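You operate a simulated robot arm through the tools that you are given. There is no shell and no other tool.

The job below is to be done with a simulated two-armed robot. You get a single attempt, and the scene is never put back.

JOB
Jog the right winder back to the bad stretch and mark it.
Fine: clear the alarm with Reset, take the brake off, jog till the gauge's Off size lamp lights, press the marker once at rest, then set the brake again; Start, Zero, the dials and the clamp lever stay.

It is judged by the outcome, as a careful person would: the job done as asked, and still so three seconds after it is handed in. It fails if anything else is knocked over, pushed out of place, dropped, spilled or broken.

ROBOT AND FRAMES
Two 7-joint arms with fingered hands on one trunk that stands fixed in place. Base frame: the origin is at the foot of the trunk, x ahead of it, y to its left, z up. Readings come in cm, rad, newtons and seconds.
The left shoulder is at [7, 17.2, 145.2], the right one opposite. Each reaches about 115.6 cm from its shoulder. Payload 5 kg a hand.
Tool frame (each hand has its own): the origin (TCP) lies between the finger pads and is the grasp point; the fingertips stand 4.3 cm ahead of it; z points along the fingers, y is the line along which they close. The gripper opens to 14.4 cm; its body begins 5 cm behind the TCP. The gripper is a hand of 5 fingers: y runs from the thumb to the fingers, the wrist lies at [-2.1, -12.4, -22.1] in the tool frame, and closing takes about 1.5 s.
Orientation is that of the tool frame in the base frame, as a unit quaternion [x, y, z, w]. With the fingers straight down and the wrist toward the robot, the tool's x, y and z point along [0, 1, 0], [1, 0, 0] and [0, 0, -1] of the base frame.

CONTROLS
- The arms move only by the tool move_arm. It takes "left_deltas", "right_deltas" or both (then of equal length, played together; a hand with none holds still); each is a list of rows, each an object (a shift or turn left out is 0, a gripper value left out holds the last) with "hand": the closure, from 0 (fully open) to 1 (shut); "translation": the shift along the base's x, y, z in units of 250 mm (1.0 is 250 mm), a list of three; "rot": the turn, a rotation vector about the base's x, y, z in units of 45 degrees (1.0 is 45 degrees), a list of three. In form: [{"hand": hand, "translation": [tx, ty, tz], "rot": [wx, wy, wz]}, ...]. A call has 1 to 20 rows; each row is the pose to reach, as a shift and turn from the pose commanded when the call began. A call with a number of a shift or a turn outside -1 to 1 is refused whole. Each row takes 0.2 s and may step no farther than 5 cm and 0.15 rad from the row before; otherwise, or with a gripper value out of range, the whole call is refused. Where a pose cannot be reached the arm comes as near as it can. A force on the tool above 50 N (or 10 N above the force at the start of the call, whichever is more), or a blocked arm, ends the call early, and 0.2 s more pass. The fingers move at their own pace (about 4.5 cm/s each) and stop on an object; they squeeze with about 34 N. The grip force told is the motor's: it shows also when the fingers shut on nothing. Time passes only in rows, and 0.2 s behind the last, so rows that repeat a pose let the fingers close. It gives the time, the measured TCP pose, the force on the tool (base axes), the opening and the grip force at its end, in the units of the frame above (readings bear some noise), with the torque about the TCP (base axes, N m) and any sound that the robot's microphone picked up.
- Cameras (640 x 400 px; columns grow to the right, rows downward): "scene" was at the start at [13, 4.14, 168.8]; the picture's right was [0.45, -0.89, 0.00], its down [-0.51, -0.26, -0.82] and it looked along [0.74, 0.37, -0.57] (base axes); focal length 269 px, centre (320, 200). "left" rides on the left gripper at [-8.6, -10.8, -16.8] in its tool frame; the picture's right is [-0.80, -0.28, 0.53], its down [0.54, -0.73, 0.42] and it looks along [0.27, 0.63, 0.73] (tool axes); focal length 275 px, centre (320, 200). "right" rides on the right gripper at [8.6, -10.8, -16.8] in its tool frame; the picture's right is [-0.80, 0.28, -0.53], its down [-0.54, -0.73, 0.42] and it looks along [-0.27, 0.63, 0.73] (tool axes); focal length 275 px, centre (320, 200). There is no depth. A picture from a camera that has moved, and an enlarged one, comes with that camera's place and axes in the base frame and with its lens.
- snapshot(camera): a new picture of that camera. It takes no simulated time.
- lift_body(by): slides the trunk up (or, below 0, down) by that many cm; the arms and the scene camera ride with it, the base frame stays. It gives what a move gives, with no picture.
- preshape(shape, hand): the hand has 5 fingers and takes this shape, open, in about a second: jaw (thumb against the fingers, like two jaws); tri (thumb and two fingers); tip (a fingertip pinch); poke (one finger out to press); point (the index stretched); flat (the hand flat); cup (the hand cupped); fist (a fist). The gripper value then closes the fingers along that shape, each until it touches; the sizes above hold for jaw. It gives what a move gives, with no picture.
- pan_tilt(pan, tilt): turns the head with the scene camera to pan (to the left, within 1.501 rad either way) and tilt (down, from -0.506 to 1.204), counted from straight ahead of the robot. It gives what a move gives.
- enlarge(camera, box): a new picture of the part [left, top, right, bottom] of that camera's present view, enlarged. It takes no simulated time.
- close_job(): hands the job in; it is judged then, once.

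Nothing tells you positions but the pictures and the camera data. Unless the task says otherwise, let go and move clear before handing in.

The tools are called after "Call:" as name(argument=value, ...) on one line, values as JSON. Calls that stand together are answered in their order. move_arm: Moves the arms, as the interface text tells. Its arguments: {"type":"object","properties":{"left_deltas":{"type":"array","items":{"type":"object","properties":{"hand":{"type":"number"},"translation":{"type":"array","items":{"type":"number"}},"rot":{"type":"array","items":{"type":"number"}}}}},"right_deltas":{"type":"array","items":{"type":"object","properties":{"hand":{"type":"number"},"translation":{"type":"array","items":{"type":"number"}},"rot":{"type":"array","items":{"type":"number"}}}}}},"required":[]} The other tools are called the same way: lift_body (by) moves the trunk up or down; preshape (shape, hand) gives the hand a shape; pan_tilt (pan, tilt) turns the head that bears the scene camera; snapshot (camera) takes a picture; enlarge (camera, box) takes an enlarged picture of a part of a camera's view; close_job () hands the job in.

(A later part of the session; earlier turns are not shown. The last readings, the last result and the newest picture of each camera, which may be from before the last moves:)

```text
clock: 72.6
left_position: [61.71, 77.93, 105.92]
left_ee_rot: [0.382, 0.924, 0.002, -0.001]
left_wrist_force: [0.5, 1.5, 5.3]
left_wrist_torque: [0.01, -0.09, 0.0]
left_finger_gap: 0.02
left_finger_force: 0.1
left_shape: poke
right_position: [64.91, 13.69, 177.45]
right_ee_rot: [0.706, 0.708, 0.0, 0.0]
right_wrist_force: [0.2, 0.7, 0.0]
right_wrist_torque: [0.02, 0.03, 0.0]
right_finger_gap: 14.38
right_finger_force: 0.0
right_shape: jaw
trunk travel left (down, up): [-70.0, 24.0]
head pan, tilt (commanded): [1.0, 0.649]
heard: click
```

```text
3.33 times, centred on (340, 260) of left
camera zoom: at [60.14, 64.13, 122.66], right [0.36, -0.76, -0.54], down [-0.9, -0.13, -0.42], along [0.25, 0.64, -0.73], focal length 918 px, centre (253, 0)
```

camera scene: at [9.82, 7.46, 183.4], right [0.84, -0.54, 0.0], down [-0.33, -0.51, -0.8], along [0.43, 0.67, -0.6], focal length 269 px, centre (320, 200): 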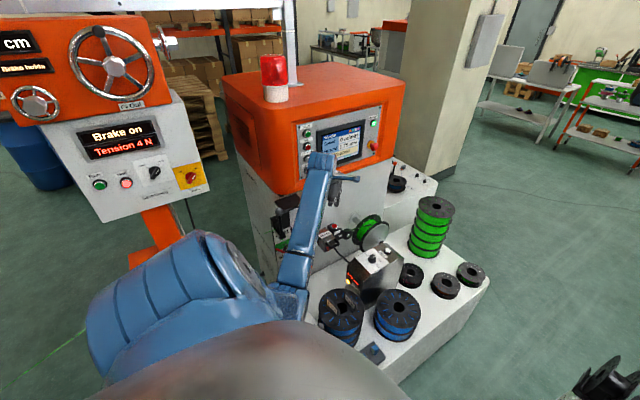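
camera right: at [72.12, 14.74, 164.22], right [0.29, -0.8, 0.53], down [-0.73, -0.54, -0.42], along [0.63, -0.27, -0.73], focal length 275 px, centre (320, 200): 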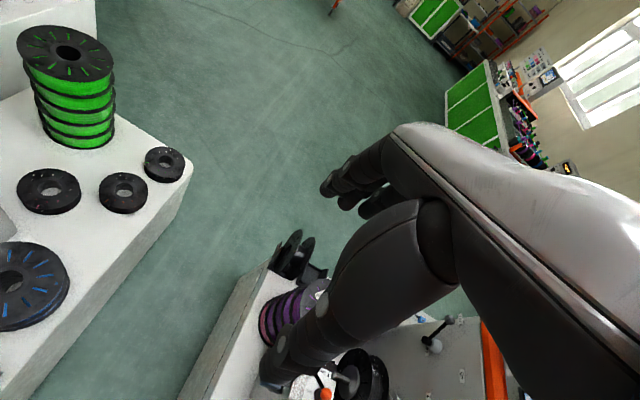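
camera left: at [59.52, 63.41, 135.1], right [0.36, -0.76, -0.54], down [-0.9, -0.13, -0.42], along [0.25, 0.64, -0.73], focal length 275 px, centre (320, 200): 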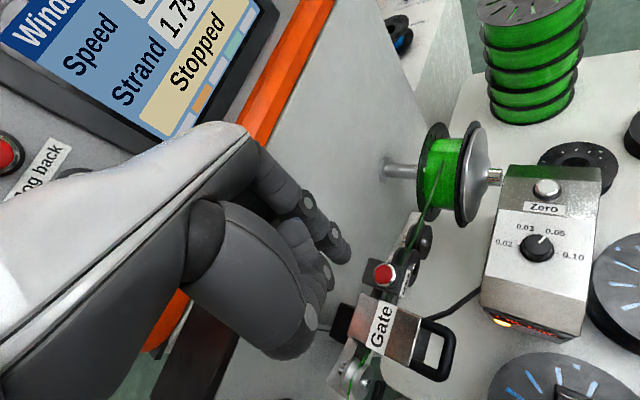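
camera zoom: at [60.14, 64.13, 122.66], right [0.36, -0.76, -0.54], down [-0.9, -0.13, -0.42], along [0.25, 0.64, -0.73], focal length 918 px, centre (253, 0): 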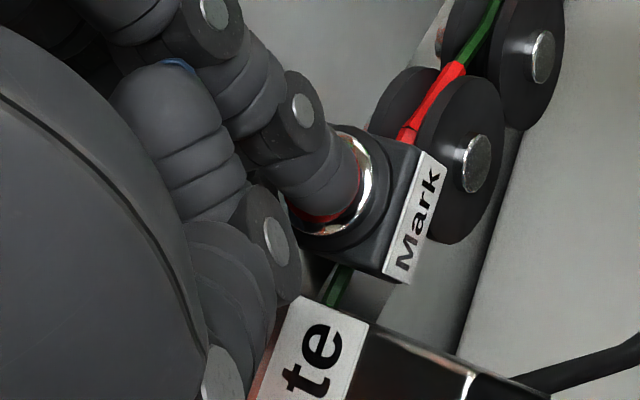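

A click was heard and a red mark now shows on the strand beside the marker. I'll lift straight off so it isn't pressed again.

Call:
move_arm(left_deltas=[{"translation": [0, 0, 0.08]}, {"translation": [0, -0.02, 0.24]}, {"translation": [0, -0.06, 0.42]}, {"translation": [0, -0.16, 0.58]}, {"translation": [0, -0.3, 0.72]}, {"translation": [-0.02, -0.46, 0.82]}])

Call:
snapshot(camera="scene")

Call:
enlarge(camera="scene", box=[310, 190, 410, 310])

Call:
snapshot(camera="left")

```text
clock: 74.0
left_position: [61.08, 66.4, 126.4]
left_ee_rot: [0.382, 0.924, 0.003, -0.001]
left_wrist_force: [-0.4, 0.5, 0.8]
left_wrist_torque: [0.02, -0.01, -0.01]
left_finger_gap: 0.0
left_finger_force: 0.1
left_shape: poke
right_position: [64.83, 13.46, 177.49]
right_ee_rot: [0.706, 0.708, 0.001, -0.002]
right_wrist_force: [0.4, -0.6, -0.5]
right_wrist_torque: [0.02, 0.0, 0.02]
right_finger_gap: 14.38
right_finger_force: 0.0
right_shape: jaw
trunk travel left (down, up): [-70.0, 24.0]
head pan, tilt (commanded): [1.0, 0.649]
```

```text
taken
camera scene: at [9.75, 7.2, 183.41], right [0.84, -0.54, 0.0], down [-0.33, -0.51, -0.8], along [0.43, 0.67, -0.6], focal length 269 px, centre (320, 200)
```

scene: 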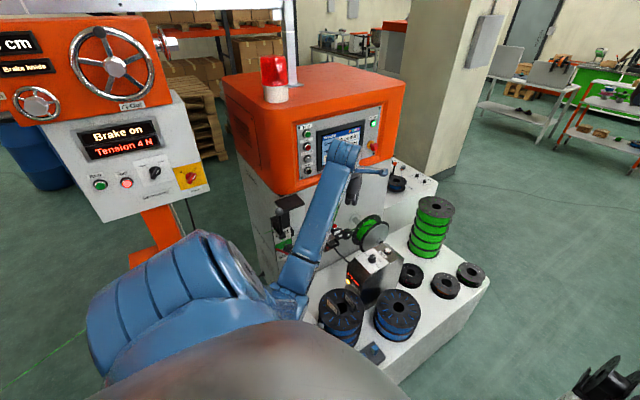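

```text
3.33 times, centred on (360, 250) of scene
camera zoom: at [9.75, 7.2, 183.41], right [0.84, -0.54, 0.0], down [-0.33, -0.51, -0.8], along [0.43, 0.67, -0.6], focal length 898 px, centre (187, 33)
```

zoom: 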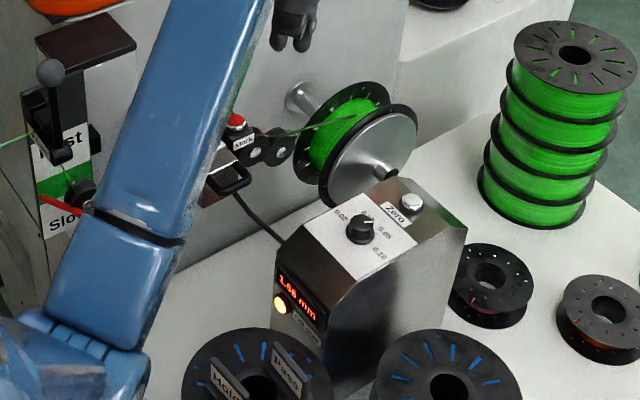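

```text
taken
camera left: at [59.46, 52.4, 143.25], right [0.36, -0.76, -0.54], down [-0.9, -0.13, -0.42], along [0.25, 0.64, -0.73], focal length 275 px, centre (320, 200)
```

left: 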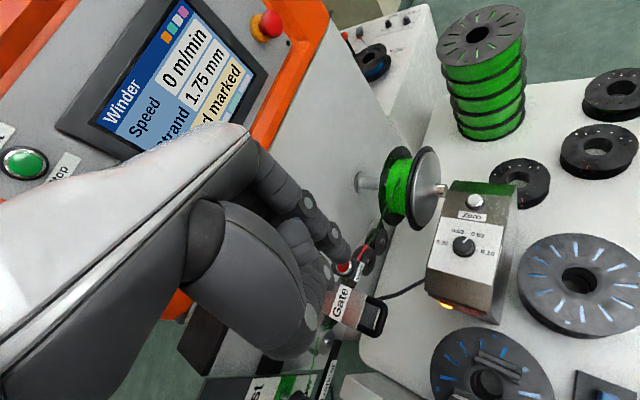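

The screen reads "…marked", the lamp stays lit and nothing else moved. The last step is to set the brake: with the finger pointing down, I'll come to the -y side of the lever and push it to +y. First I'll move over toward it at a safe height.

Call:
move_arm(left_deltas=[{"translation": [-0.09, -0.11, -0.13]}, {"translation": [-0.18, -0.22, -0.26]}, {"translation": [-0.27, -0.33, -0.4]}, {"translation": [-0.36, -0.44, -0.54]}, {"translation": [-0.45, -0.55, -0.68]}, {"translation": [-0.52, -0.66, -0.82]}])

Call:
snapshot(camera="scene")

Call:
snapshot(camera="left")

```text
clock: 75.4
left_position: [48.22, 50.05, 105.94]
left_ee_rot: [0.382, 0.924, 0.003, -0.001]
left_wrist_force: [-0.4, -0.9, 0.8]
left_wrist_torque: [0.04, 0.03, -0.01]
left_finger_gap: 0.03
left_finger_force: 0.0
left_shape: poke
right_position: [64.9, 13.54, 177.47]
right_ee_rot: [0.707, 0.707, 0.0, -0.001]
right_wrist_force: [-0.2, -0.2, -0.5]
right_wrist_torque: [0.04, -0.01, -0.06]
right_finger_gap: 14.42
right_finger_force: 0.0
right_shape: jaw
trunk travel left (down, up): [-70.0, 24.0]
head pan, tilt (commanded): [1.0, 0.649]
```

```text
taken
camera scene: at [9.68, 7.22, 183.43], right [0.84, -0.54, 0.0], down [-0.33, -0.51, -0.8], along [0.43, 0.67, -0.6], focal length 269 px, centre (320, 200)
```

scene: 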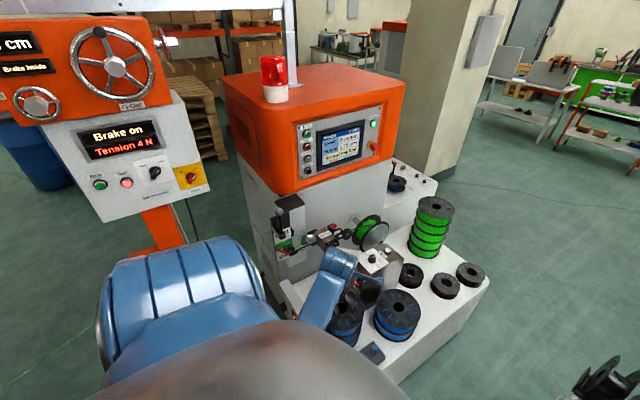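

```text
taken
camera left: at [46.68, 36.07, 122.71], right [0.36, -0.76, -0.54], down [-0.9, -0.13, -0.42], along [0.25, 0.64, -0.73], focal length 275 px, centre (320, 200)
```

left: 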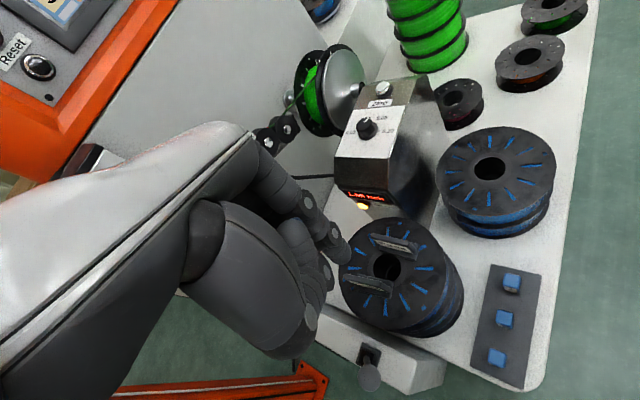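

The brake lever is visible below (ball ≈[37.5, 50.4, 85]) and the lamp is still lit. I'll move to the -y side of the lever, still above it.

Call:
move_arm(left_deltas=[{"translation": [-0.12, -0.08, -0.06]}, {"translation": [-0.24, -0.16, -0.12]}, {"translation": [-0.36, -0.24, -0.2]}, {"translation": [-0.48, -0.3, -0.28]}])

Call:
snapshot(camera="left")

Call:
snapshot(camera="scene")

```text
clock: 76.5
left_position: [47.57, 49.13, 107.26]
left_ee_rot: [0.408, 0.907, 0.098, 0.042]
left_wrist_force: [-0.4, -0.2, 0.9]
left_wrist_torque: [-0.03, -0.01, -0.02]
left_finger_gap: 0.0
left_finger_force: 0.1
left_shape: poke
right_position: [66.27, 13.98, 177.0]
right_ee_rot: [0.707, 0.707, -0.004, -0.002]
right_wrist_force: [-1.4, -0.1, 1.8]
right_wrist_torque: [-0.04, -0.14, -0.02]
right_finger_gap: 14.4
right_finger_force: 0.0
right_shape: jaw
trunk travel left (down, up): [-70.0, 24.0]
head pan, tilt (commanded): [1.0, 0.649]
stopped in row 4 (left hand): the arm was blocked; the commanded pose is now the measured one
```

```text
taken
camera left: at [42.75, 33.14, 121.33], right [0.4, -0.7, -0.59], down [-0.83, 0.0, -0.56], along [0.4, 0.71, -0.58], focal length 275 px, centre (320, 200)
```

left: 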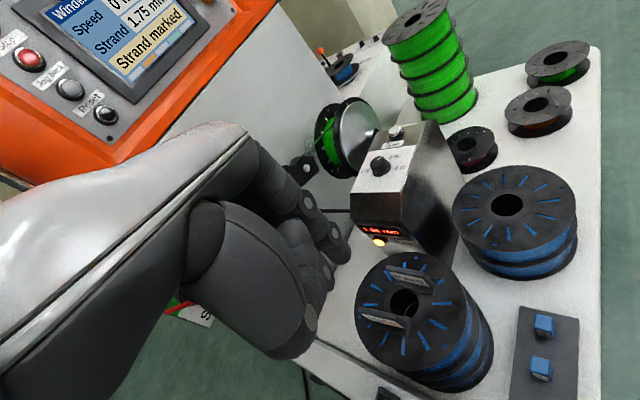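

```text
taken
camera scene: at [11.33, 7.88, 183.42], right [0.84, -0.54, -0.01], down [-0.33, -0.51, -0.79], along [0.42, 0.67, -0.61], focal length 269 px, centre (320, 200)
```

scene: 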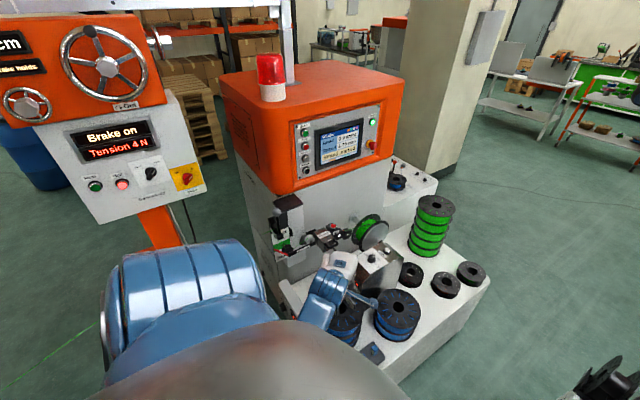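

The screen reads "Strand marked". The arm was blocked again, this time folding in front of the torso, so that approach won't do. I'll back out toward +y/+x first, and check where the incoming strand runs on the clamp's left.

Call:
move_arm(left_deltas=[{"translation": [0.02, 0.1, 0.03]}, {"translation": [0.02, 0.22, 0.06]}, {"translation": [0.0, 0.32, 0.1]}])

Call:
snapshot(camera="scene")

Call:
enlarge(camera="scene", box=[220, 180, 340, 300])

Call:
snapshot(camera="left")

```text
clock: 77.3
left_position: [46.52, 57.05, 109.09]
left_ee_rot: [0.409, 0.907, 0.096, 0.039]
left_wrist_force: [0.9, 0.2, -0.4]
left_wrist_torque: [-0.05, 0.03, -0.01]
left_finger_gap: 0.0
left_finger_force: 0.1
left_shape: poke
right_position: [65.69, 13.84, 177.0]
right_ee_rot: [0.707, 0.707, -0.003, -0.002]
right_wrist_force: [1.0, 0.6, -0.2]
right_wrist_torque: [-0.03, 0.08, 0.03]
right_finger_gap: 14.39
right_finger_force: 0.0
right_shape: jaw
trunk travel left (down, up): [-70.0, 24.0]
head pan, tilt (commanded): [1.0, 0.649]
```

```text
taken
camera scene: at [10.62, 7.74, 183.33], right [0.84, -0.54, 0.0], down [-0.33, -0.51, -0.79], along [0.43, 0.67, -0.61], focal length 269 px, centre (320, 200)
```

scene: 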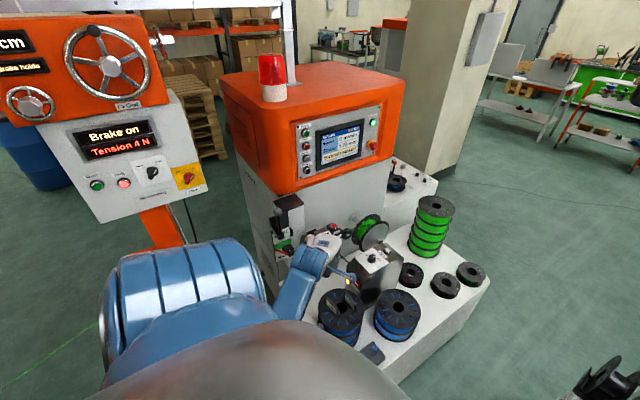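

```text
3.33 times, centred on (280, 240) of scene
camera zoom: at [10.62, 7.74, 183.33], right [0.84, -0.54, 0.0], down [-0.33, -0.51, -0.79], along [0.43, 0.67, -0.61], focal length 898 px, centre (453, 67)
```

zoom: 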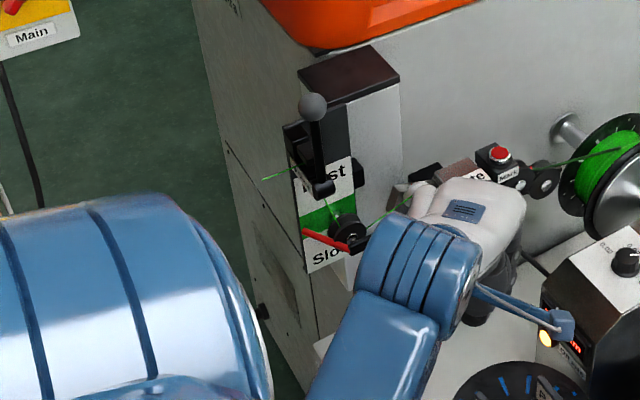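

```text
taken
camera left: at [41.72, 40.97, 123.27], right [0.4, -0.7, -0.59], down [-0.83, 0.0, -0.56], along [0.39, 0.71, -0.58], focal length 275 px, centre (320, 200)
```

left: 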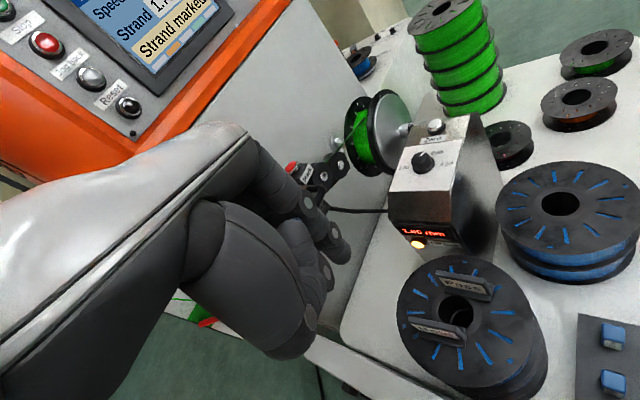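

The strand's tail ends just short of the clamp at about [30, 80, 113], so I'll stay clear of it. Next I'll turn the hand so the wrist comes in from the left, with the finger pointing forward, right and down, to hook the lever from its -y side.

Call:
move_arm(left_deltas=[{"translation": [0.0, 0.04, 0.0], "rot": [-0.002, -0.06, -0.14]}, {"translation": [-0.02, 0.08, -0.01], "rot": [-0.004, -0.12, -0.29]}, {"translation": [-0.05, 0.1, -0.03], "rot": [-0.007, -0.19, -0.45]}, {"translation": [-0.09, 0.12, -0.06], "rot": [-0.01, -0.26, -0.61]}, {"translation": [-0.13, 0.12, -0.09], "rot": [-0.012, -0.33, -0.77]}, {"translation": [-0.18, 0.12, -0.12], "rot": [-0.015, -0.4, -0.934]}])

Call:
snapshot(camera="scene")

Call:
snapshot(camera="left")

```text
clock: 78.7
left_position: [41.44, 60.11, 106.22]
left_ee_rot: [0.685, 0.685, 0.134, 0.21]
left_wrist_force: [0.7, 0.5, 1.6]
left_wrist_torque: [-0.02, 0.13, -0.05]
left_finger_gap: 0.0
left_finger_force: 0.0
left_shape: poke
right_position: [64.82, 14.12, 177.26]
right_ee_rot: [0.707, 0.707, -0.001, 0.001]
right_wrist_force: [0.6, 0.4, -1.3]
right_wrist_torque: [-0.06, -0.02, 0.01]
right_finger_gap: 14.39
right_finger_force: 0.1
right_shape: jaw
trunk travel left (down, up): [-70.0, 24.0]
head pan, tilt (commanded): [1.0, 0.649]
```

```text
taken
camera scene: at [9.9, 7.8, 183.36], right [0.84, -0.54, 0.0], down [-0.33, -0.51, -0.8], along [0.43, 0.67, -0.61], focal length 269 px, centre (320, 200)
```

scene: 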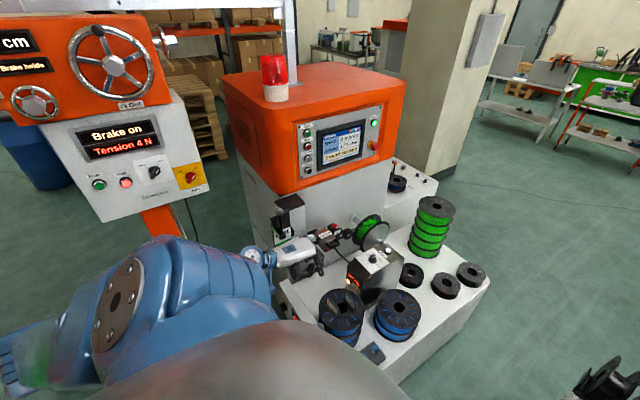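

```text
taken
camera left: at [23.8, 52.91, 116.83], right [-0.02, -0.85, -0.52], down [-0.43, 0.48, -0.77], along [0.9, 0.21, -0.37], focal length 275 px, centre (320, 200)
```

left: 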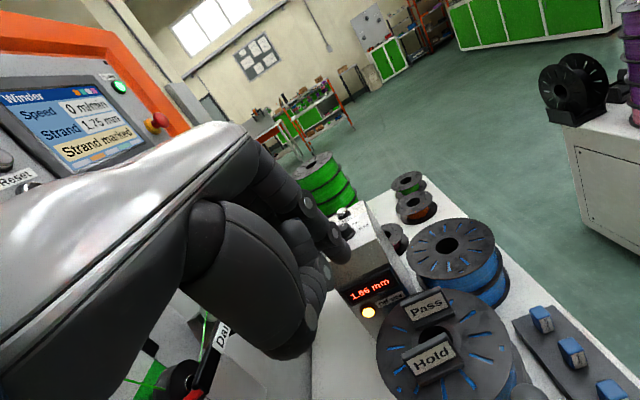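

The posture works with no blocking this time. I'll finish the rotation and move so the fingertip is over the -y side of the lever, about 8 cm above it.

Call:
move_arm(left_deltas=[{"translation": [-0.05, -0.06, -0.04], "rot": [-0.004, -0.066, -0.155]}, {"translation": [-0.1, -0.13, -0.09], "rot": [-0.008, -0.133, -0.31]}, {"translation": [-0.15, -0.2, -0.15], "rot": [-0.013, -0.2, -0.47]}, {"translation": [-0.2, -0.28, -0.21], "rot": [-0.017, -0.267, -0.625]}, {"translation": [-0.25, -0.36, -0.27], "rot": [-0.021, -0.334, -0.78]}, {"translation": [-0.296, -0.444, -0.328], "rot": [-0.026, -0.402, -0.94]}])

Call:
snapshot(camera="scene")

Call:
snapshot(camera="left")

```text
clock: 80.1
left_position: [34.36, 48.63, 98.46]
left_ee_rot: [0.853, 0.352, 0.144, 0.356]
left_wrist_force: [-0.1, 0.1, 0.0]
left_wrist_torque: [0.02, 0.01, 0.01]
left_finger_gap: 0.0
left_finger_force: 0.0
left_shape: poke
right_position: [65.0, 13.84, 177.4]
right_ee_rot: [0.707, 0.707, -0.001, -0.001]
right_wrist_force: [0.1, 0.7, -0.3]
right_wrist_torque: [-0.03, 0.01, 0.01]
right_finger_gap: 14.4
right_finger_force: 0.0
right_shape: jaw
trunk travel left (down, up): [-70.0, 24.0]
head pan, tilt (commanded): [1.0, 0.649]
```

```text
taken
camera scene: at [9.91, 7.55, 183.39], right [0.84, -0.54, 0.0], down [-0.33, -0.51, -0.8], along [0.43, 0.67, -0.61], focal length 269 px, centre (320, 200)
```

scene: 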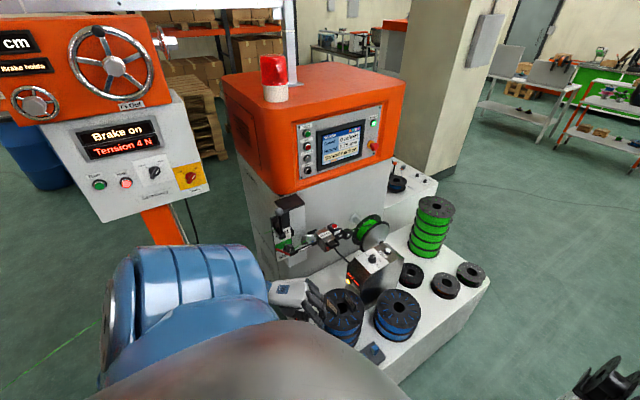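

```text
taken
camera left: at [14.39, 56.38, 102.57], right [-0.44, -0.69, -0.57], down [0.23, 0.53, -0.82], along [0.87, -0.49, -0.07], focal length 275 px, centre (320, 200)
```

left: 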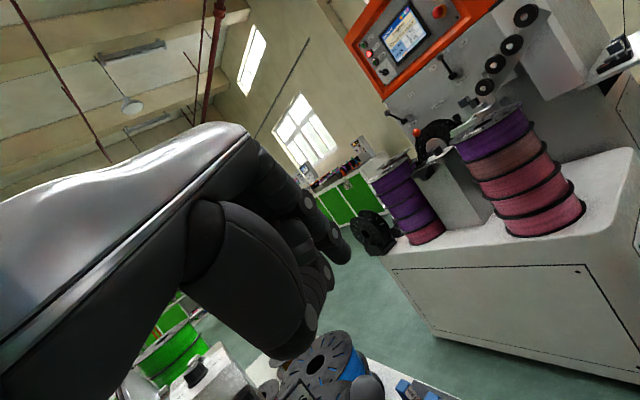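

The ball appears just below the fingers at [37.3, 50.4, 85]. I'll shift 3.5 cm more toward -y before descending, so the curled fingers clear it, then lower to lever height.

Call:
move_arm(left_deltas=[{"translation": [0, -0.08, -0.02]}, {"translation": [0, -0.145, -0.1]}, {"translation": [0, -0.145, -0.25]}, {"translation": [0, -0.145, -0.36]}])

Call:
snapshot(camera="left")

Call:
enlarge(camera="scene", box=[250, 250, 390, 370])

```text
clock: 81.1
left_position: [34.4, 45.07, 89.25]
left_ee_rot: [0.853, 0.353, 0.145, 0.356]
left_wrist_force: [0.4, -0.4, 0.4]
left_wrist_torque: [0.01, 0.0, -0.03]
left_finger_gap: 0.01
left_finger_force: 0.1
left_shape: poke
right_position: [64.87, 13.89, 177.46]
right_ee_rot: [0.707, 0.708, 0.001, -0.001]
right_wrist_force: [-0.5, 0.3, -0.5]
right_wrist_torque: [0.04, -0.01, 0.01]
right_finger_gap: 14.41
right_finger_force: 0.1
right_shape: jaw
trunk travel left (down, up): [-70.0, 24.0]
head pan, tilt (commanded): [1.0, 0.649]
```

```text
taken
camera left: at [14.51, 52.8, 93.47], right [-0.44, -0.69, -0.58], down [0.23, 0.53, -0.81], along [0.87, -0.49, -0.07], focal length 275 px, centre (320, 200)
```

left: 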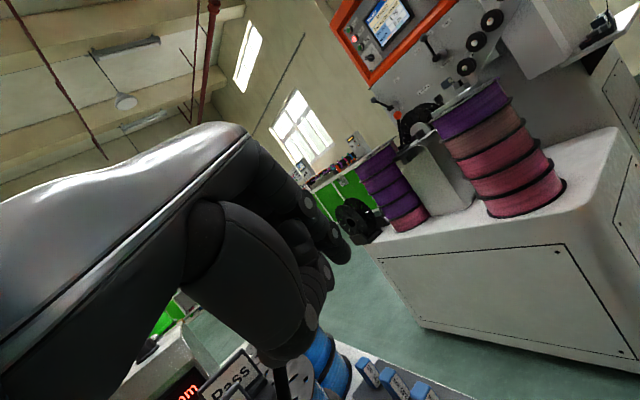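

```text
3.33 times, centred on (320, 310) of scene
camera zoom: at [9.83, 7.56, 183.4], right [0.84, -0.54, 0.0], down [-0.33, -0.51, -0.8], along [0.43, 0.67, -0.61], focal length 898 px, centre (320, -167)
```

zoom: 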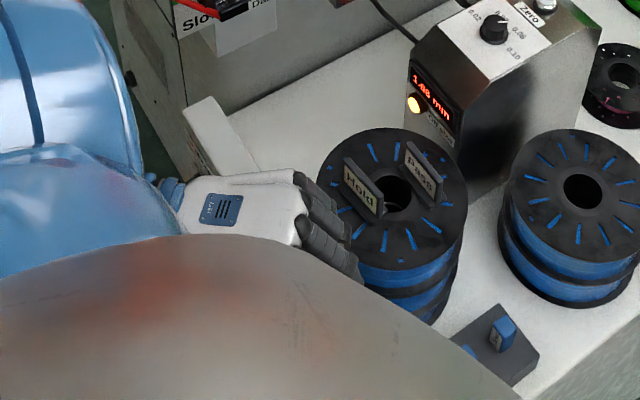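

The thumb is now very close to the ball, in front of it. I'll look closely before moving further.

Call:
enlarge(camera="left", box=[200, 280, 380, 400])

Call:
pan_tilt(pan=0.8, tilt=0.8)

Call:
snapshot(camera="scene")

```text
3.33 times, centred on (290, 340) of left
camera zoom: at [14.51, 52.8, 93.47], right [-0.44, -0.69, -0.58], down [0.23, 0.53, -0.81], along [0.87, -0.49, -0.07], focal length 918 px, centre (420, -267)
```

zoom: 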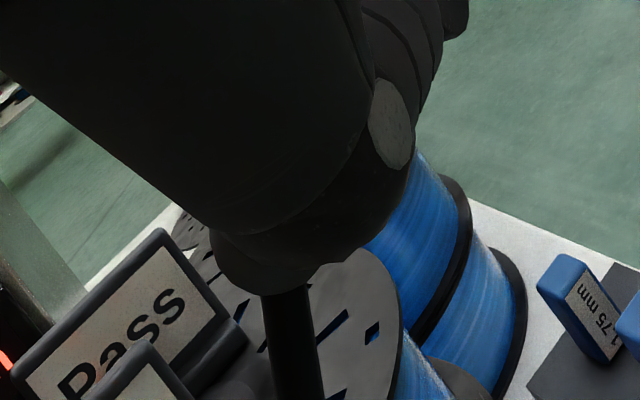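

```text
clock: 81.8
left_position: [34.42, 45.0, 89.34]
left_ee_rot: [0.853, 0.353, 0.145, 0.356]
left_wrist_force: [0.3, 0.0, 0.0]
left_wrist_torque: [0.01, 0.0, -0.01]
left_finger_gap: 0.0
left_finger_force: 0.0
left_shape: poke
right_position: [64.79, 13.8, 177.51]
right_ee_rot: [0.707, 0.707, 0.0, 0.0]
right_wrist_force: [1.1, 0.0, -0.2]
right_wrist_torque: [0.04, 0.01, -0.01]
right_finger_gap: 14.4
right_finger_force: 0.1
right_shape: jaw
trunk travel left (down, up): [-70.0, 24.0]
head pan, tilt (commanded): [0.799, 0.799]
```

```text
taken
camera scene: at [10.72, 5.96, 182.14], right [0.72, -0.7, 0.0], down [-0.5, -0.51, -0.7], along [0.49, 0.5, -0.72], focal length 269 px, centre (320, 200)
```

scene: 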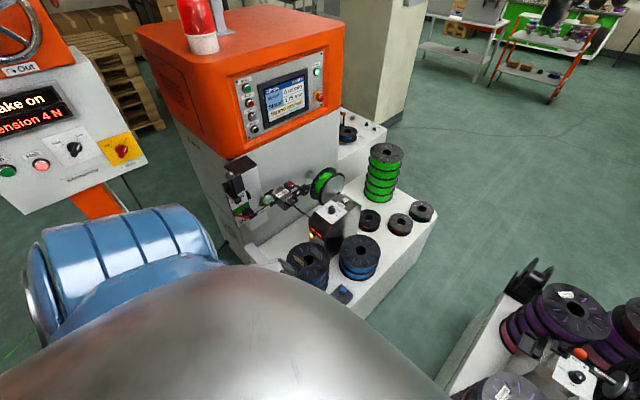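

From this posture the thumb gets to the ball before a finger does, so pushing would be messy. I'll lift straight up and instead take the lever's ball in a gentle jaw grip with the hand pointing down.

Call:
move_arm(left_deltas=[{"translation": [-0.01, 0, 0.1]}, {"translation": [-0.01, 0, 0.25]}, {"translation": [-0.01, 0.04, 0.42]}, {"translation": [0.0, 0.1, 0.58]}])

Call:
pan_tilt(pan=1.0, tilt=0.649)

Call:
move_arm(left_deltas=[{"translation": [0.01, 0.02, 0.0], "rot": [0.05, 0.12, 0.12]}, {"translation": [0.02, 0.04, 0.0], "rot": [0.1, 0.24, 0.24]}, {"translation": [0.03, 0.06, 0.0], "rot": [0.15, 0.36, 0.36]}, {"translation": [0.05, 0.08, 0.0], "rot": [0.2, 0.48, 0.48]}, {"translation": [0.07, 0.1, 0.0], "rot": [0.25, 0.6, 0.6]}, {"translation": [0.09, 0.12, 0.0], "rot": [0.3, 0.72, 0.72]}, {"translation": [0.11, 0.14, 0.0], "rot": [0.35, 0.84, 0.84]}, {"translation": [0.12, 0.16, 0.0], "rot": [0.392, 0.946, 0.946]}])

Call:
snapshot(camera="scene")

Call:
snapshot(camera="left")

```text
clock: 82.8
left_position: [34.28, 47.55, 103.94]
left_ee_rot: [0.853, 0.353, 0.144, 0.356]
left_wrist_force: [-0.5, 0.3, -0.3]
left_wrist_torque: [0.01, 0.01, -0.03]
left_finger_gap: 0.02
left_finger_force: 0.1
left_shape: poke
right_position: [64.81, 13.76, 177.29]
right_ee_rot: [0.707, 0.707, -0.001, -0.001]
right_wrist_force: [0.6, 0.3, -0.4]
right_wrist_torque: [0.0, 0.0, -0.02]
right_finger_gap: 14.37
right_finger_force: 0.0
right_shape: jaw
trunk travel left (down, up): [-70.0, 24.0]
head pan, tilt (commanded): [0.799, 0.799]
```

```text
clock: 83.5
left_position: [34.16, 47.53, 103.83]
left_ee_rot: [0.853, 0.353, 0.145, 0.356]
left_wrist_force: [0.1, 0.2, 1.2]
left_wrist_torque: [0.0, 0.01, -0.02]
left_finger_gap: 0.0
left_finger_force: 0.0
left_shape: poke
right_position: [64.7, 13.67, 177.27]
right_ee_rot: [0.707, 0.707, 0.0, -0.001]
right_wrist_force: [-0.4, 0.3, 0.0]
right_wrist_torque: [-0.03, 0.04, 0.02]
right_finger_gap: 14.39
right_finger_force: 0.0
right_shape: jaw
trunk travel left (down, up): [-70.0, 24.0]
head pan, tilt (commanded): [1.0, 0.649]
```

```text
clock: 85.3
left_position: [37.16, 51.64, 103.9]
left_ee_rot: [0.707, 0.708, 0.0, 0.003]
left_wrist_force: [0.1, 0.7, -0.6]
left_wrist_torque: [0.0, 0.01, 0.04]
left_finger_gap: 0.0
left_finger_force: 0.0
left_shape: poke
right_position: [64.99, 13.67, 177.36]
right_ee_rot: [0.707, 0.707, 0.0, -0.001]
right_wrist_force: [0.0, 0.2, -0.2]
right_wrist_torque: [0.0, 0.01, -0.03]
right_finger_gap: 14.41
right_finger_force: 0.0
right_shape: jaw
trunk travel left (down, up): [-70.0, 24.0]
head pan, tilt (commanded): [1.0, 0.649]
```

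```text
taken
camera scene: at [9.86, 7.47, 183.4], right [0.84, -0.54, 0.0], down [-0.33, -0.51, -0.8], along [0.43, 0.67, -0.6], focal length 269 px, centre (320, 200)
```

scene: 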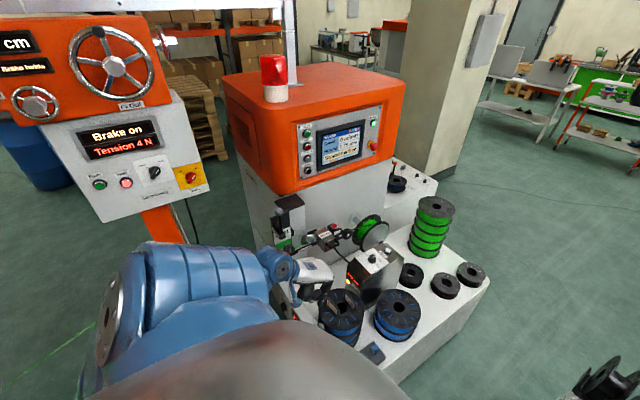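

```text
taken
camera left: at [26.36, 43.03, 120.71], right [-0.28, -0.8, -0.53], down [-0.73, 0.54, -0.43], along [0.63, 0.27, -0.73], focal length 275 px, centre (320, 200)
```

left: 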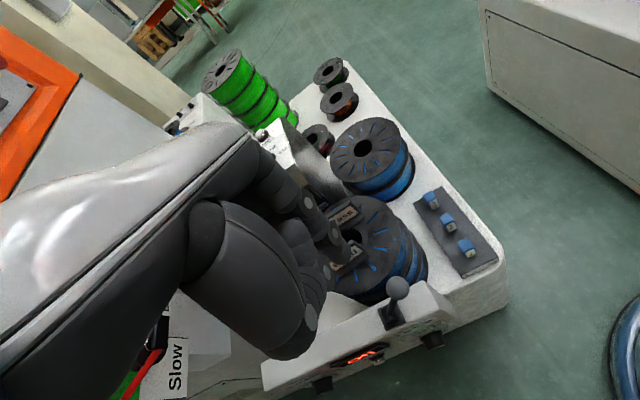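

The hand now points down over the lever without any blocking. I'll switch to the jaw shape and partly close it before lowering.

Call:
preshape(shape="jaw", hand="left")

Call:
move_arm(left_deltas=[{"hand": 0.45, "translation": [0, 0, 0]}, {"hand": 0.45, "translation": [0, 0, 0]}, {"hand": 0.45, "translation": [0, 0, 0]}, {"hand": 0.45, "translation": [0, 0, 0]}])

Call:
snapshot(camera="left")

Call:
enlarge(camera="scene", box=[250, 230, 390, 360])

```text
clock: 86.2
left_position: [37.23, 51.59, 103.99]
left_ee_rot: [0.708, 0.707, 0.0, 0.004]
left_wrist_force: [0.4, 0.9, -0.2]
left_wrist_torque: [-0.02, 0.01, -0.02]
left_finger_gap: 14.39
left_finger_force: 0.0
left_shape: jaw
right_position: [64.8, 13.75, 177.47]
right_ee_rot: [0.707, 0.707, -0.001, 0.001]
right_wrist_force: [-0.8, -0.1, -0.1]
right_wrist_torque: [0.0, 0.0, 0.02]
right_finger_gap: 14.41
right_finger_force: 0.0
right_shape: jaw
trunk travel left (down, up): [-70.0, 24.0]
head pan, tilt (commanded): [1.0, 0.649]
```

```text
clock: 87.2
left_position: [37.23, 51.72, 103.86]
left_ee_rot: [0.707, 0.708, -0.001, 0.003]
left_wrist_force: [-0.4, 0.0, -0.4]
left_wrist_torque: [0.03, -0.02, -0.03]
left_finger_gap: 7.97
left_finger_force: 0.1
left_shape: jaw
right_position: [64.8, 13.7, 177.38]
right_ee_rot: [0.708, 0.707, 0.0, 0.0]
right_wrist_force: [0.1, 0.1, 0.7]
right_wrist_torque: [0.02, 0.02, 0.0]
right_finger_gap: 14.4
right_finger_force: 0.1
right_shape: jaw
trunk travel left (down, up): [-70.0, 24.0]
head pan, tilt (commanded): [1.0, 0.649]
```

```text
taken
camera left: at [26.28, 43.02, 120.7], right [-0.28, -0.8, -0.53], down [-0.72, 0.54, -0.43], along [0.63, 0.26, -0.73], focal length 275 px, centre (320, 200)
```

left: 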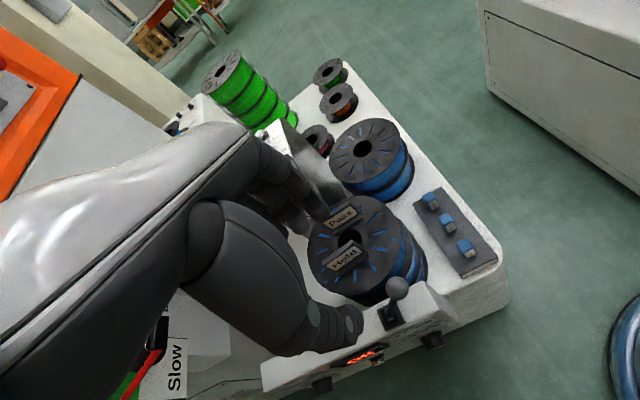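

```text
3.08 times, centred on (320, 295) of scene
camera zoom: at [9.8, 7.47, 183.4], right [0.84, -0.54, 0.0], down [-0.33, -0.51, -0.8], along [0.43, 0.67, -0.6], focal length 829 px, centre (320, -92)
```

zoom: 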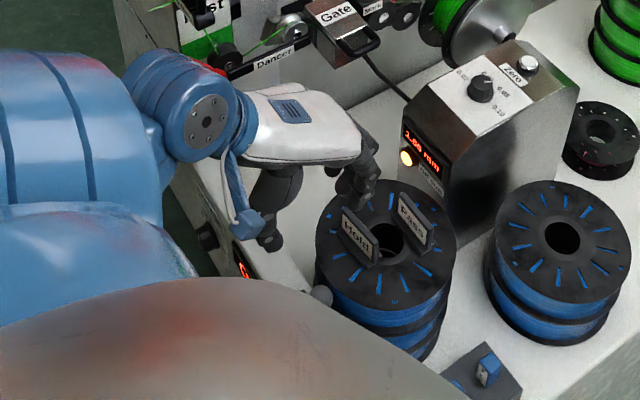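

The gap is about 8 cm and the lever ball is at [37.6, 50.4, 85], between where thumb and fingers will pass. I'll lower over it in two stages.

Call:
move_arm(left_deltas=[{"translation": [0.005, -0.02, -0.16]}, {"translation": [0.01, -0.04, -0.32]}, {"translation": [0.012, -0.05, -0.46]}])

Call:
snapshot(camera="left")

Call:
enlarge(camera="scene", box=[250, 230, 390, 360])

```text
clock: 88.0
left_position: [37.49, 50.54, 92.49]
left_ee_rot: [0.707, 0.707, -0.001, 0.004]
left_wrist_force: [-0.1, 1.0, -0.2]
left_wrist_torque: [0.01, 0.02, -0.04]
left_finger_gap: 7.94
left_finger_force: 0.0
left_shape: jaw
right_position: [64.91, 13.76, 177.44]
right_ee_rot: [0.707, 0.707, 0.0, 0.0]
right_wrist_force: [0.2, -0.3, -0.4]
right_wrist_torque: [0.0, 0.01, 0.02]
right_finger_gap: 14.37
right_finger_force: 0.0
right_shape: jaw
trunk travel left (down, up): [-70.0, 24.0]
head pan, tilt (commanded): [1.0, 0.649]
```

```text
taken
camera left: at [26.56, 41.92, 109.32], right [-0.28, -0.8, -0.53], down [-0.72, 0.54, -0.43], along [0.63, 0.26, -0.73], focal length 275 px, centre (320, 200)
```

left: 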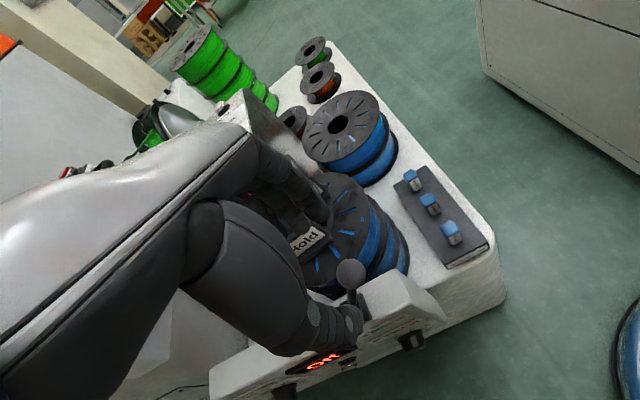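

```text
3.08 times, centred on (320, 295) of scene
camera zoom: at [9.84, 7.53, 183.4], right [0.84, -0.54, 0.0], down [-0.33, -0.51, -0.8], along [0.43, 0.67, -0.61], focal length 829 px, centre (320, -92)
```

zoom: 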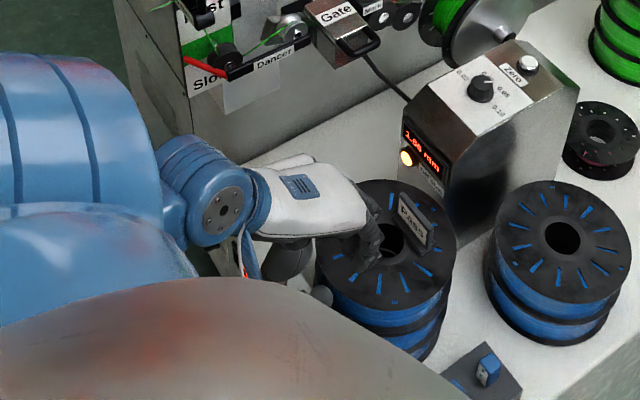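

The ball sits nicely between thumb and fingers. I'll lower the last 6 cm and then close on it.

Call:
move_arm(left_deltas=[{"translation": [0, 0, -0.08]}, {"translation": [0, -0.004, -0.16]}, {"translation": [0, -0.004, -0.24]}])

Call:
snapshot(camera="left")

```text
clock: 88.8
left_position: [37.44, 50.34, 86.38]
left_ee_rot: [0.707, 0.707, 0.0, 0.003]
left_wrist_force: [0.0, -0.6, 0.6]
left_wrist_torque: [0.01, 0.0, -0.02]
left_finger_gap: 7.96
left_finger_force: 0.1
left_shape: jaw
right_position: [64.91, 13.69, 177.46]
right_ee_rot: [0.707, 0.707, 0.001, 0.0]
right_wrist_force: [0.4, 0.4, 0.5]
right_wrist_torque: [0.01, 0.05, 0.04]
right_finger_gap: 14.39
right_finger_force: 0.0
right_shape: jaw
trunk travel left (down, up): [-70.0, 24.0]
head pan, tilt (commanded): [1.0, 0.649]
```

```text
taken
camera left: at [26.6, 41.72, 103.31], right [-0.28, -0.8, -0.53], down [-0.72, 0.54, -0.43], along [0.63, 0.26, -0.73], focal length 275 px, centre (320, 200)
```

left: 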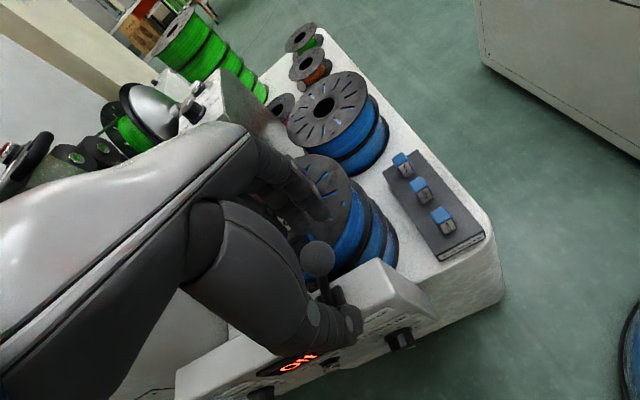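

The hand is over the ball with no contact. I'll close on it now.

Call:
move_arm(left_deltas=[{"hand": 0.9, "translation": [0, 0, 0]}, {"hand": 0.9, "translation": [0, 0, 0]}, {"hand": 0.9, "translation": [0, 0, 0]}, {"hand": 0.9, "translation": [0, 0, 0]}, {"hand": 0.9, "translation": [0, 0, 0]}])

Call:
snapshot(camera="left")

Call:
enlarge(camera="left", box=[240, 170, 420, 370])

```text
clock: 90.0
left_position: [37.4, 50.48, 86.38]
left_ee_rot: [0.706, 0.708, -0.002, 0.002]
left_wrist_force: [-4.5, 0.1, -5.1]
left_wrist_torque: [-0.01, 0.07, -0.01]
left_finger_gap: 1.58
left_finger_force: 34.4
left_shape: jaw
right_position: [64.76, 13.69, 177.34]
right_ee_rot: [0.707, 0.707, 0.0, 0.0]
right_wrist_force: [-0.5, 0.3, -0.1]
right_wrist_torque: [-0.03, -0.01, 0.02]
right_finger_gap: 14.42
right_finger_force: 0.1
right_shape: jaw
trunk travel left (down, up): [-70.0, 24.0]
head pan, tilt (commanded): [1.0, 0.649]
```

```text
taken
camera left: at [26.45, 41.73, 103.25], right [-0.28, -0.8, -0.53], down [-0.72, 0.54, -0.43], along [0.63, 0.26, -0.73], focal length 275 px, centre (320, 200)
```

left: 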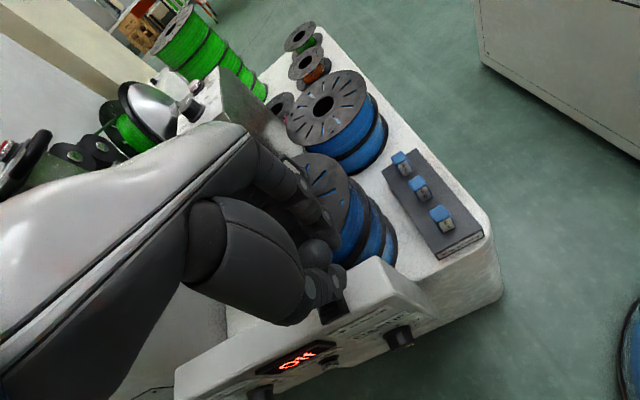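

```text
2.00 times, centred on (330, 270) of left
camera zoom: at [26.45, 41.73, 103.25], right [-0.28, -0.8, -0.53], down [-0.72, 0.54, -0.43], along [0.63, 0.26, -0.73], focal length 551 px, centre (300, 60)
```

zoom: 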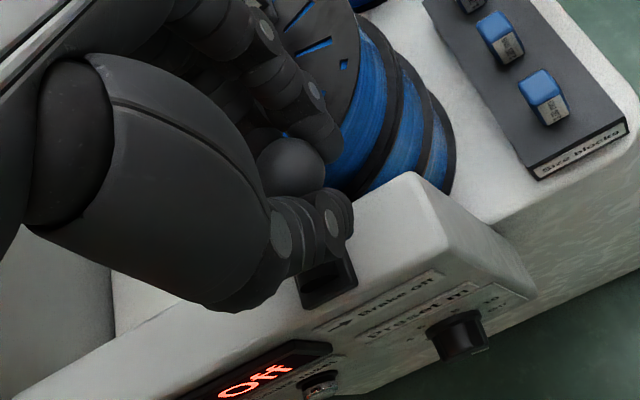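

The ball is held (34 N grip). I'll carry it along its arc toward +y, back to the brake-on side.

Call:
move_arm(left_deltas=[{"translation": [0, 0.048, 0.018]}, {"translation": [0, 0.098, 0.034]}, {"translation": [0, 0.152, 0.044]}, {"translation": [0, 0.204, 0.048]}, {"translation": [0, 0.256, 0.044]}, {"translation": [0, 0.31, 0.034]}, {"translation": [0, 0.36, 0.018]}, {"translation": [0, 0.405, 0.0]}])

Call:
snapshot(camera="left")

Call:
enlarge(camera="scene", box=[250, 230, 390, 360])

```text
clock: 91.8
left_position: [37.32, 60.02, 86.4]
left_ee_rot: [0.708, 0.706, -0.002, 0.004]
left_wrist_force: [-7.9, -19.9, -18.6]
left_wrist_torque: [-0.86, 0.26, -0.12]
left_finger_gap: 1.39
left_finger_force: 34.0
left_shape: jaw
right_position: [64.73, 13.53, 177.44]
right_ee_rot: [0.708, 0.706, 0.0, 0.0]
right_wrist_force: [-0.2, -0.2, -0.8]
right_wrist_torque: [0.05, -0.03, -0.01]
right_finger_gap: 14.37
right_finger_force: 0.1
right_shape: jaw
trunk travel left (down, up): [-70.0, 24.0]
head pan, tilt (commanded): [1.0, 0.649]
```

```text
taken
camera left: at [26.42, 51.49, 103.3], right [-0.28, -0.8, -0.53], down [-0.72, 0.54, -0.43], along [0.63, 0.26, -0.73], focal length 275 px, centre (320, 200)
```

left: 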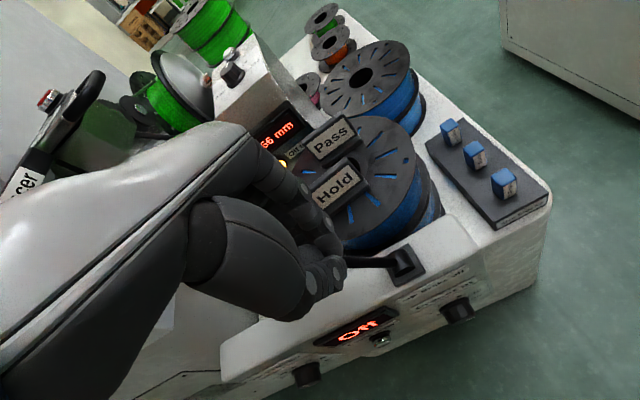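

```text
3.08 times, centred on (320, 295) of scene
camera zoom: at [9.74, 7.29, 183.41], right [0.84, -0.54, 0.0], down [-0.33, -0.51, -0.8], along [0.43, 0.67, -0.6], focal length 829 px, centre (320, -92)
```

zoom: 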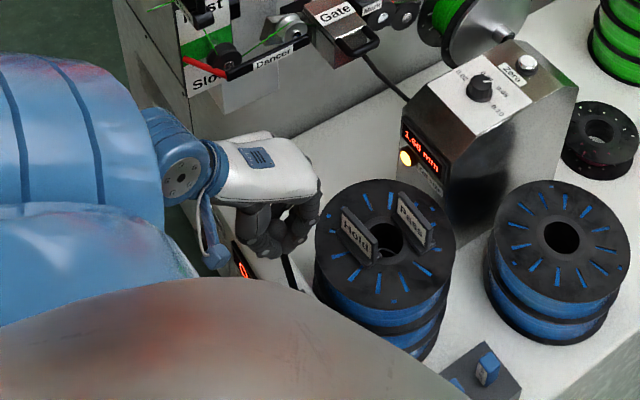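

The lever is now tipped to +y and starting to resist. I'll follow the arc slightly further down and +y to make sure it's at its stop.

Call:
move_arm(left_deltas=[{"translation": [0, 0.008, -0.015]}, {"translation": [0, 0.02, -0.03]}, {"translation": [0, 0.03, -0.038]}])

Call:
snapshot(camera="left")

```text
clock: 92.6
left_position: [37.73, 60.41, 86.04]
left_ee_rot: [0.708, 0.707, 0.002, 0.006]
left_wrist_force: [-10.2, -42.8, 20.6]
left_wrist_torque: [-1.35, 0.0, -0.15]
left_finger_gap: 1.61
left_finger_force: 34.3
left_shape: jaw
right_position: [64.65, 12.83, 177.62]
right_ee_rot: [0.708, 0.706, 0.002, -0.001]
right_wrist_force: [0.4, 0.3, -0.4]
right_wrist_torque: [-0.02, 0.03, 0.04]
right_finger_gap: 14.4
right_finger_force: 0.0
right_shape: jaw
trunk travel left (down, up): [-70.0, 24.0]
head pan, tilt (commanded): [1.0, 0.649]
```

```text
taken
camera left: at [26.59, 51.85, 102.76], right [-0.28, -0.8, -0.53], down [-0.72, 0.54, -0.43], along [0.63, 0.26, -0.73], focal length 275 px, centre (320, 200)
```

left: 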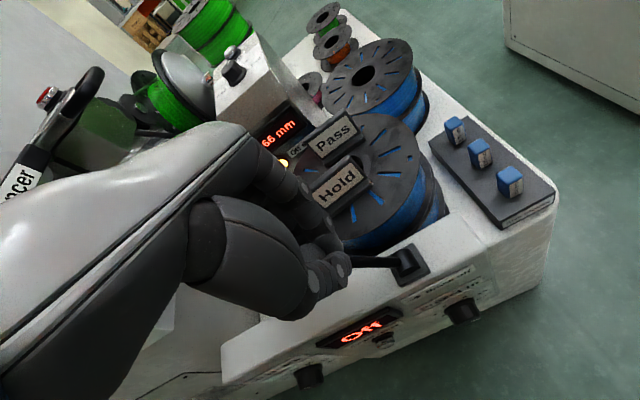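

The lever is hard against its brake-on stop. I'll ease the push, open the hand to the same 8 cm gap and lift straight up.

Call:
move_arm(left_deltas=[{"translation": [0, -0.012, 0.008]}, {"hand": 0.45, "translation": [0, -0.012, 0.008]}, {"hand": 0.45, "translation": [0, -0.012, 0.008]}, {"hand": 0.45, "translation": [0, -0.012, 0.008]}, {"hand": 0.45, "translation": [0, -0.012, 0.008]}])

Call:
snapshot(camera="left")

```text
clock: 93.8
left_position: [37.51, 60.72, 85.67]
left_ee_rot: [0.707, 0.708, 0.0, 0.002]
left_wrist_force: [-0.1, -0.5, 0.5]
left_wrist_torque: [0.06, 0.02, 0.03]
left_finger_gap: 7.9
left_finger_force: 0.1
left_shape: jaw
right_position: [64.73, 13.49, 177.43]
right_ee_rot: [0.708, 0.707, 0.0, -0.001]
right_wrist_force: [-0.2, 0.0, 0.1]
right_wrist_torque: [0.05, 0.01, -0.01]
right_finger_gap: 14.37
right_finger_force: 0.0
right_shape: jaw
trunk travel left (down, up): [-70.0, 24.0]
head pan, tilt (commanded): [1.0, 0.649]
```

```text
taken
camera left: at [26.54, 52.06, 102.55], right [-0.28, -0.8, -0.53], down [-0.72, 0.54, -0.43], along [0.63, 0.26, -0.73], focal length 275 px, centre (320, 200)
```

left: 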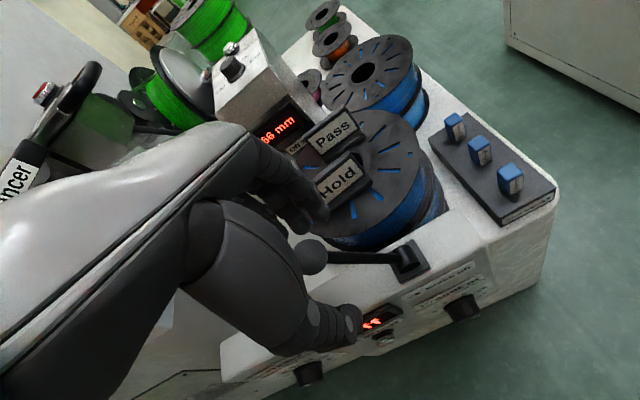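

The grip is open, the lever stays at +y, and the Hold/Pass tags are undisturbed. Lifting straight up.

Call:
move_arm(left_deltas=[{"translation": [0, 0, 0.12]}, {"translation": [0, 0, 0.28]}, {"translation": [-0.02, 0, 0.46]}, {"translation": [-0.06, 0, 0.62]}, {"translation": [-0.1, 0, 0.78]}])

Call:
snapshot(camera="left")

Call:
snapshot(camera="scene")

Call:
enlarge(camera="left", box=[330, 200, 490, 340])

```text
clock: 95.0
left_position: [34.72, 60.71, 105.16]
left_ee_rot: [0.708, 0.707, 0.0, 0.004]
left_wrist_force: [-0.2, 0.6, 0.5]
left_wrist_torque: [0.02, -0.02, -0.02]
left_finger_gap: 7.9
left_finger_force: 0.1
left_shape: jaw
right_position: [64.61, 13.44, 177.52]
right_ee_rot: [0.707, 0.708, 0.0, 0.0]
right_wrist_force: [-0.1, -0.5, -1.1]
right_wrist_torque: [0.07, 0.0, 0.02]
right_finger_gap: 14.39
right_finger_force: 0.0
right_shape: jaw
trunk travel left (down, up): [-70.0, 24.0]
head pan, tilt (commanded): [1.0, 0.649]
```

```text
taken
camera left: at [23.79, 52.15, 121.94], right [-0.28, -0.8, -0.53], down [-0.72, 0.54, -0.43], along [0.63, 0.26, -0.73], focal length 275 px, centre (320, 200)
```

left: 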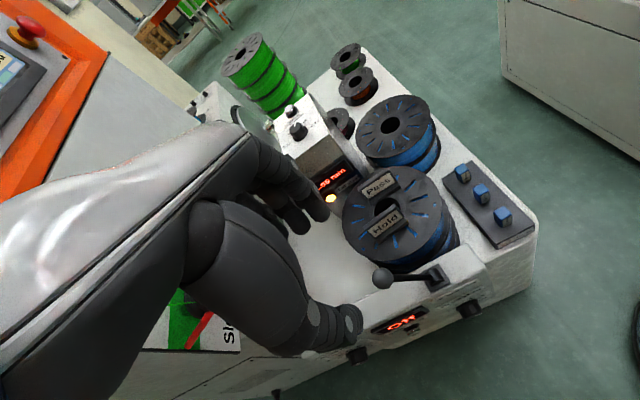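

```text
taken
camera scene: at [9.62, 7.29, 183.41], right [0.84, -0.54, 0.0], down [-0.33, -0.51, -0.8], along [0.43, 0.67, -0.6], focal length 269 px, centre (320, 200)
```

scene: 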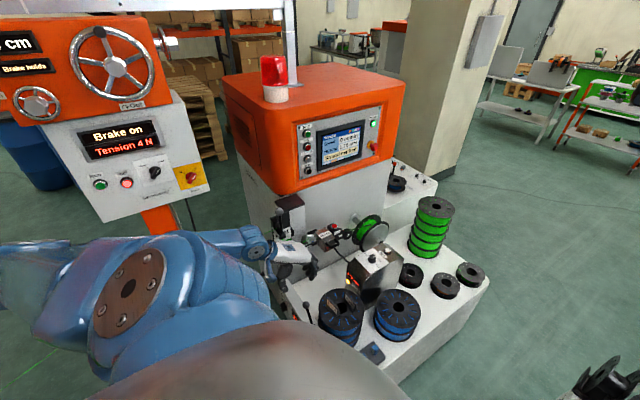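

```text
2.86 times, centred on (410, 270) of left
camera zoom: at [23.79, 52.15, 121.94], right [-0.28, -0.8, -0.53], down [-0.72, 0.54, -0.43], along [0.63, 0.26, -0.73], focal length 786 px, centre (63, 0)
```

zoom: 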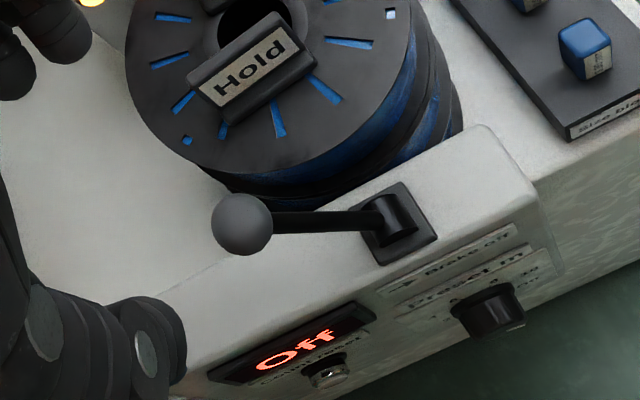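

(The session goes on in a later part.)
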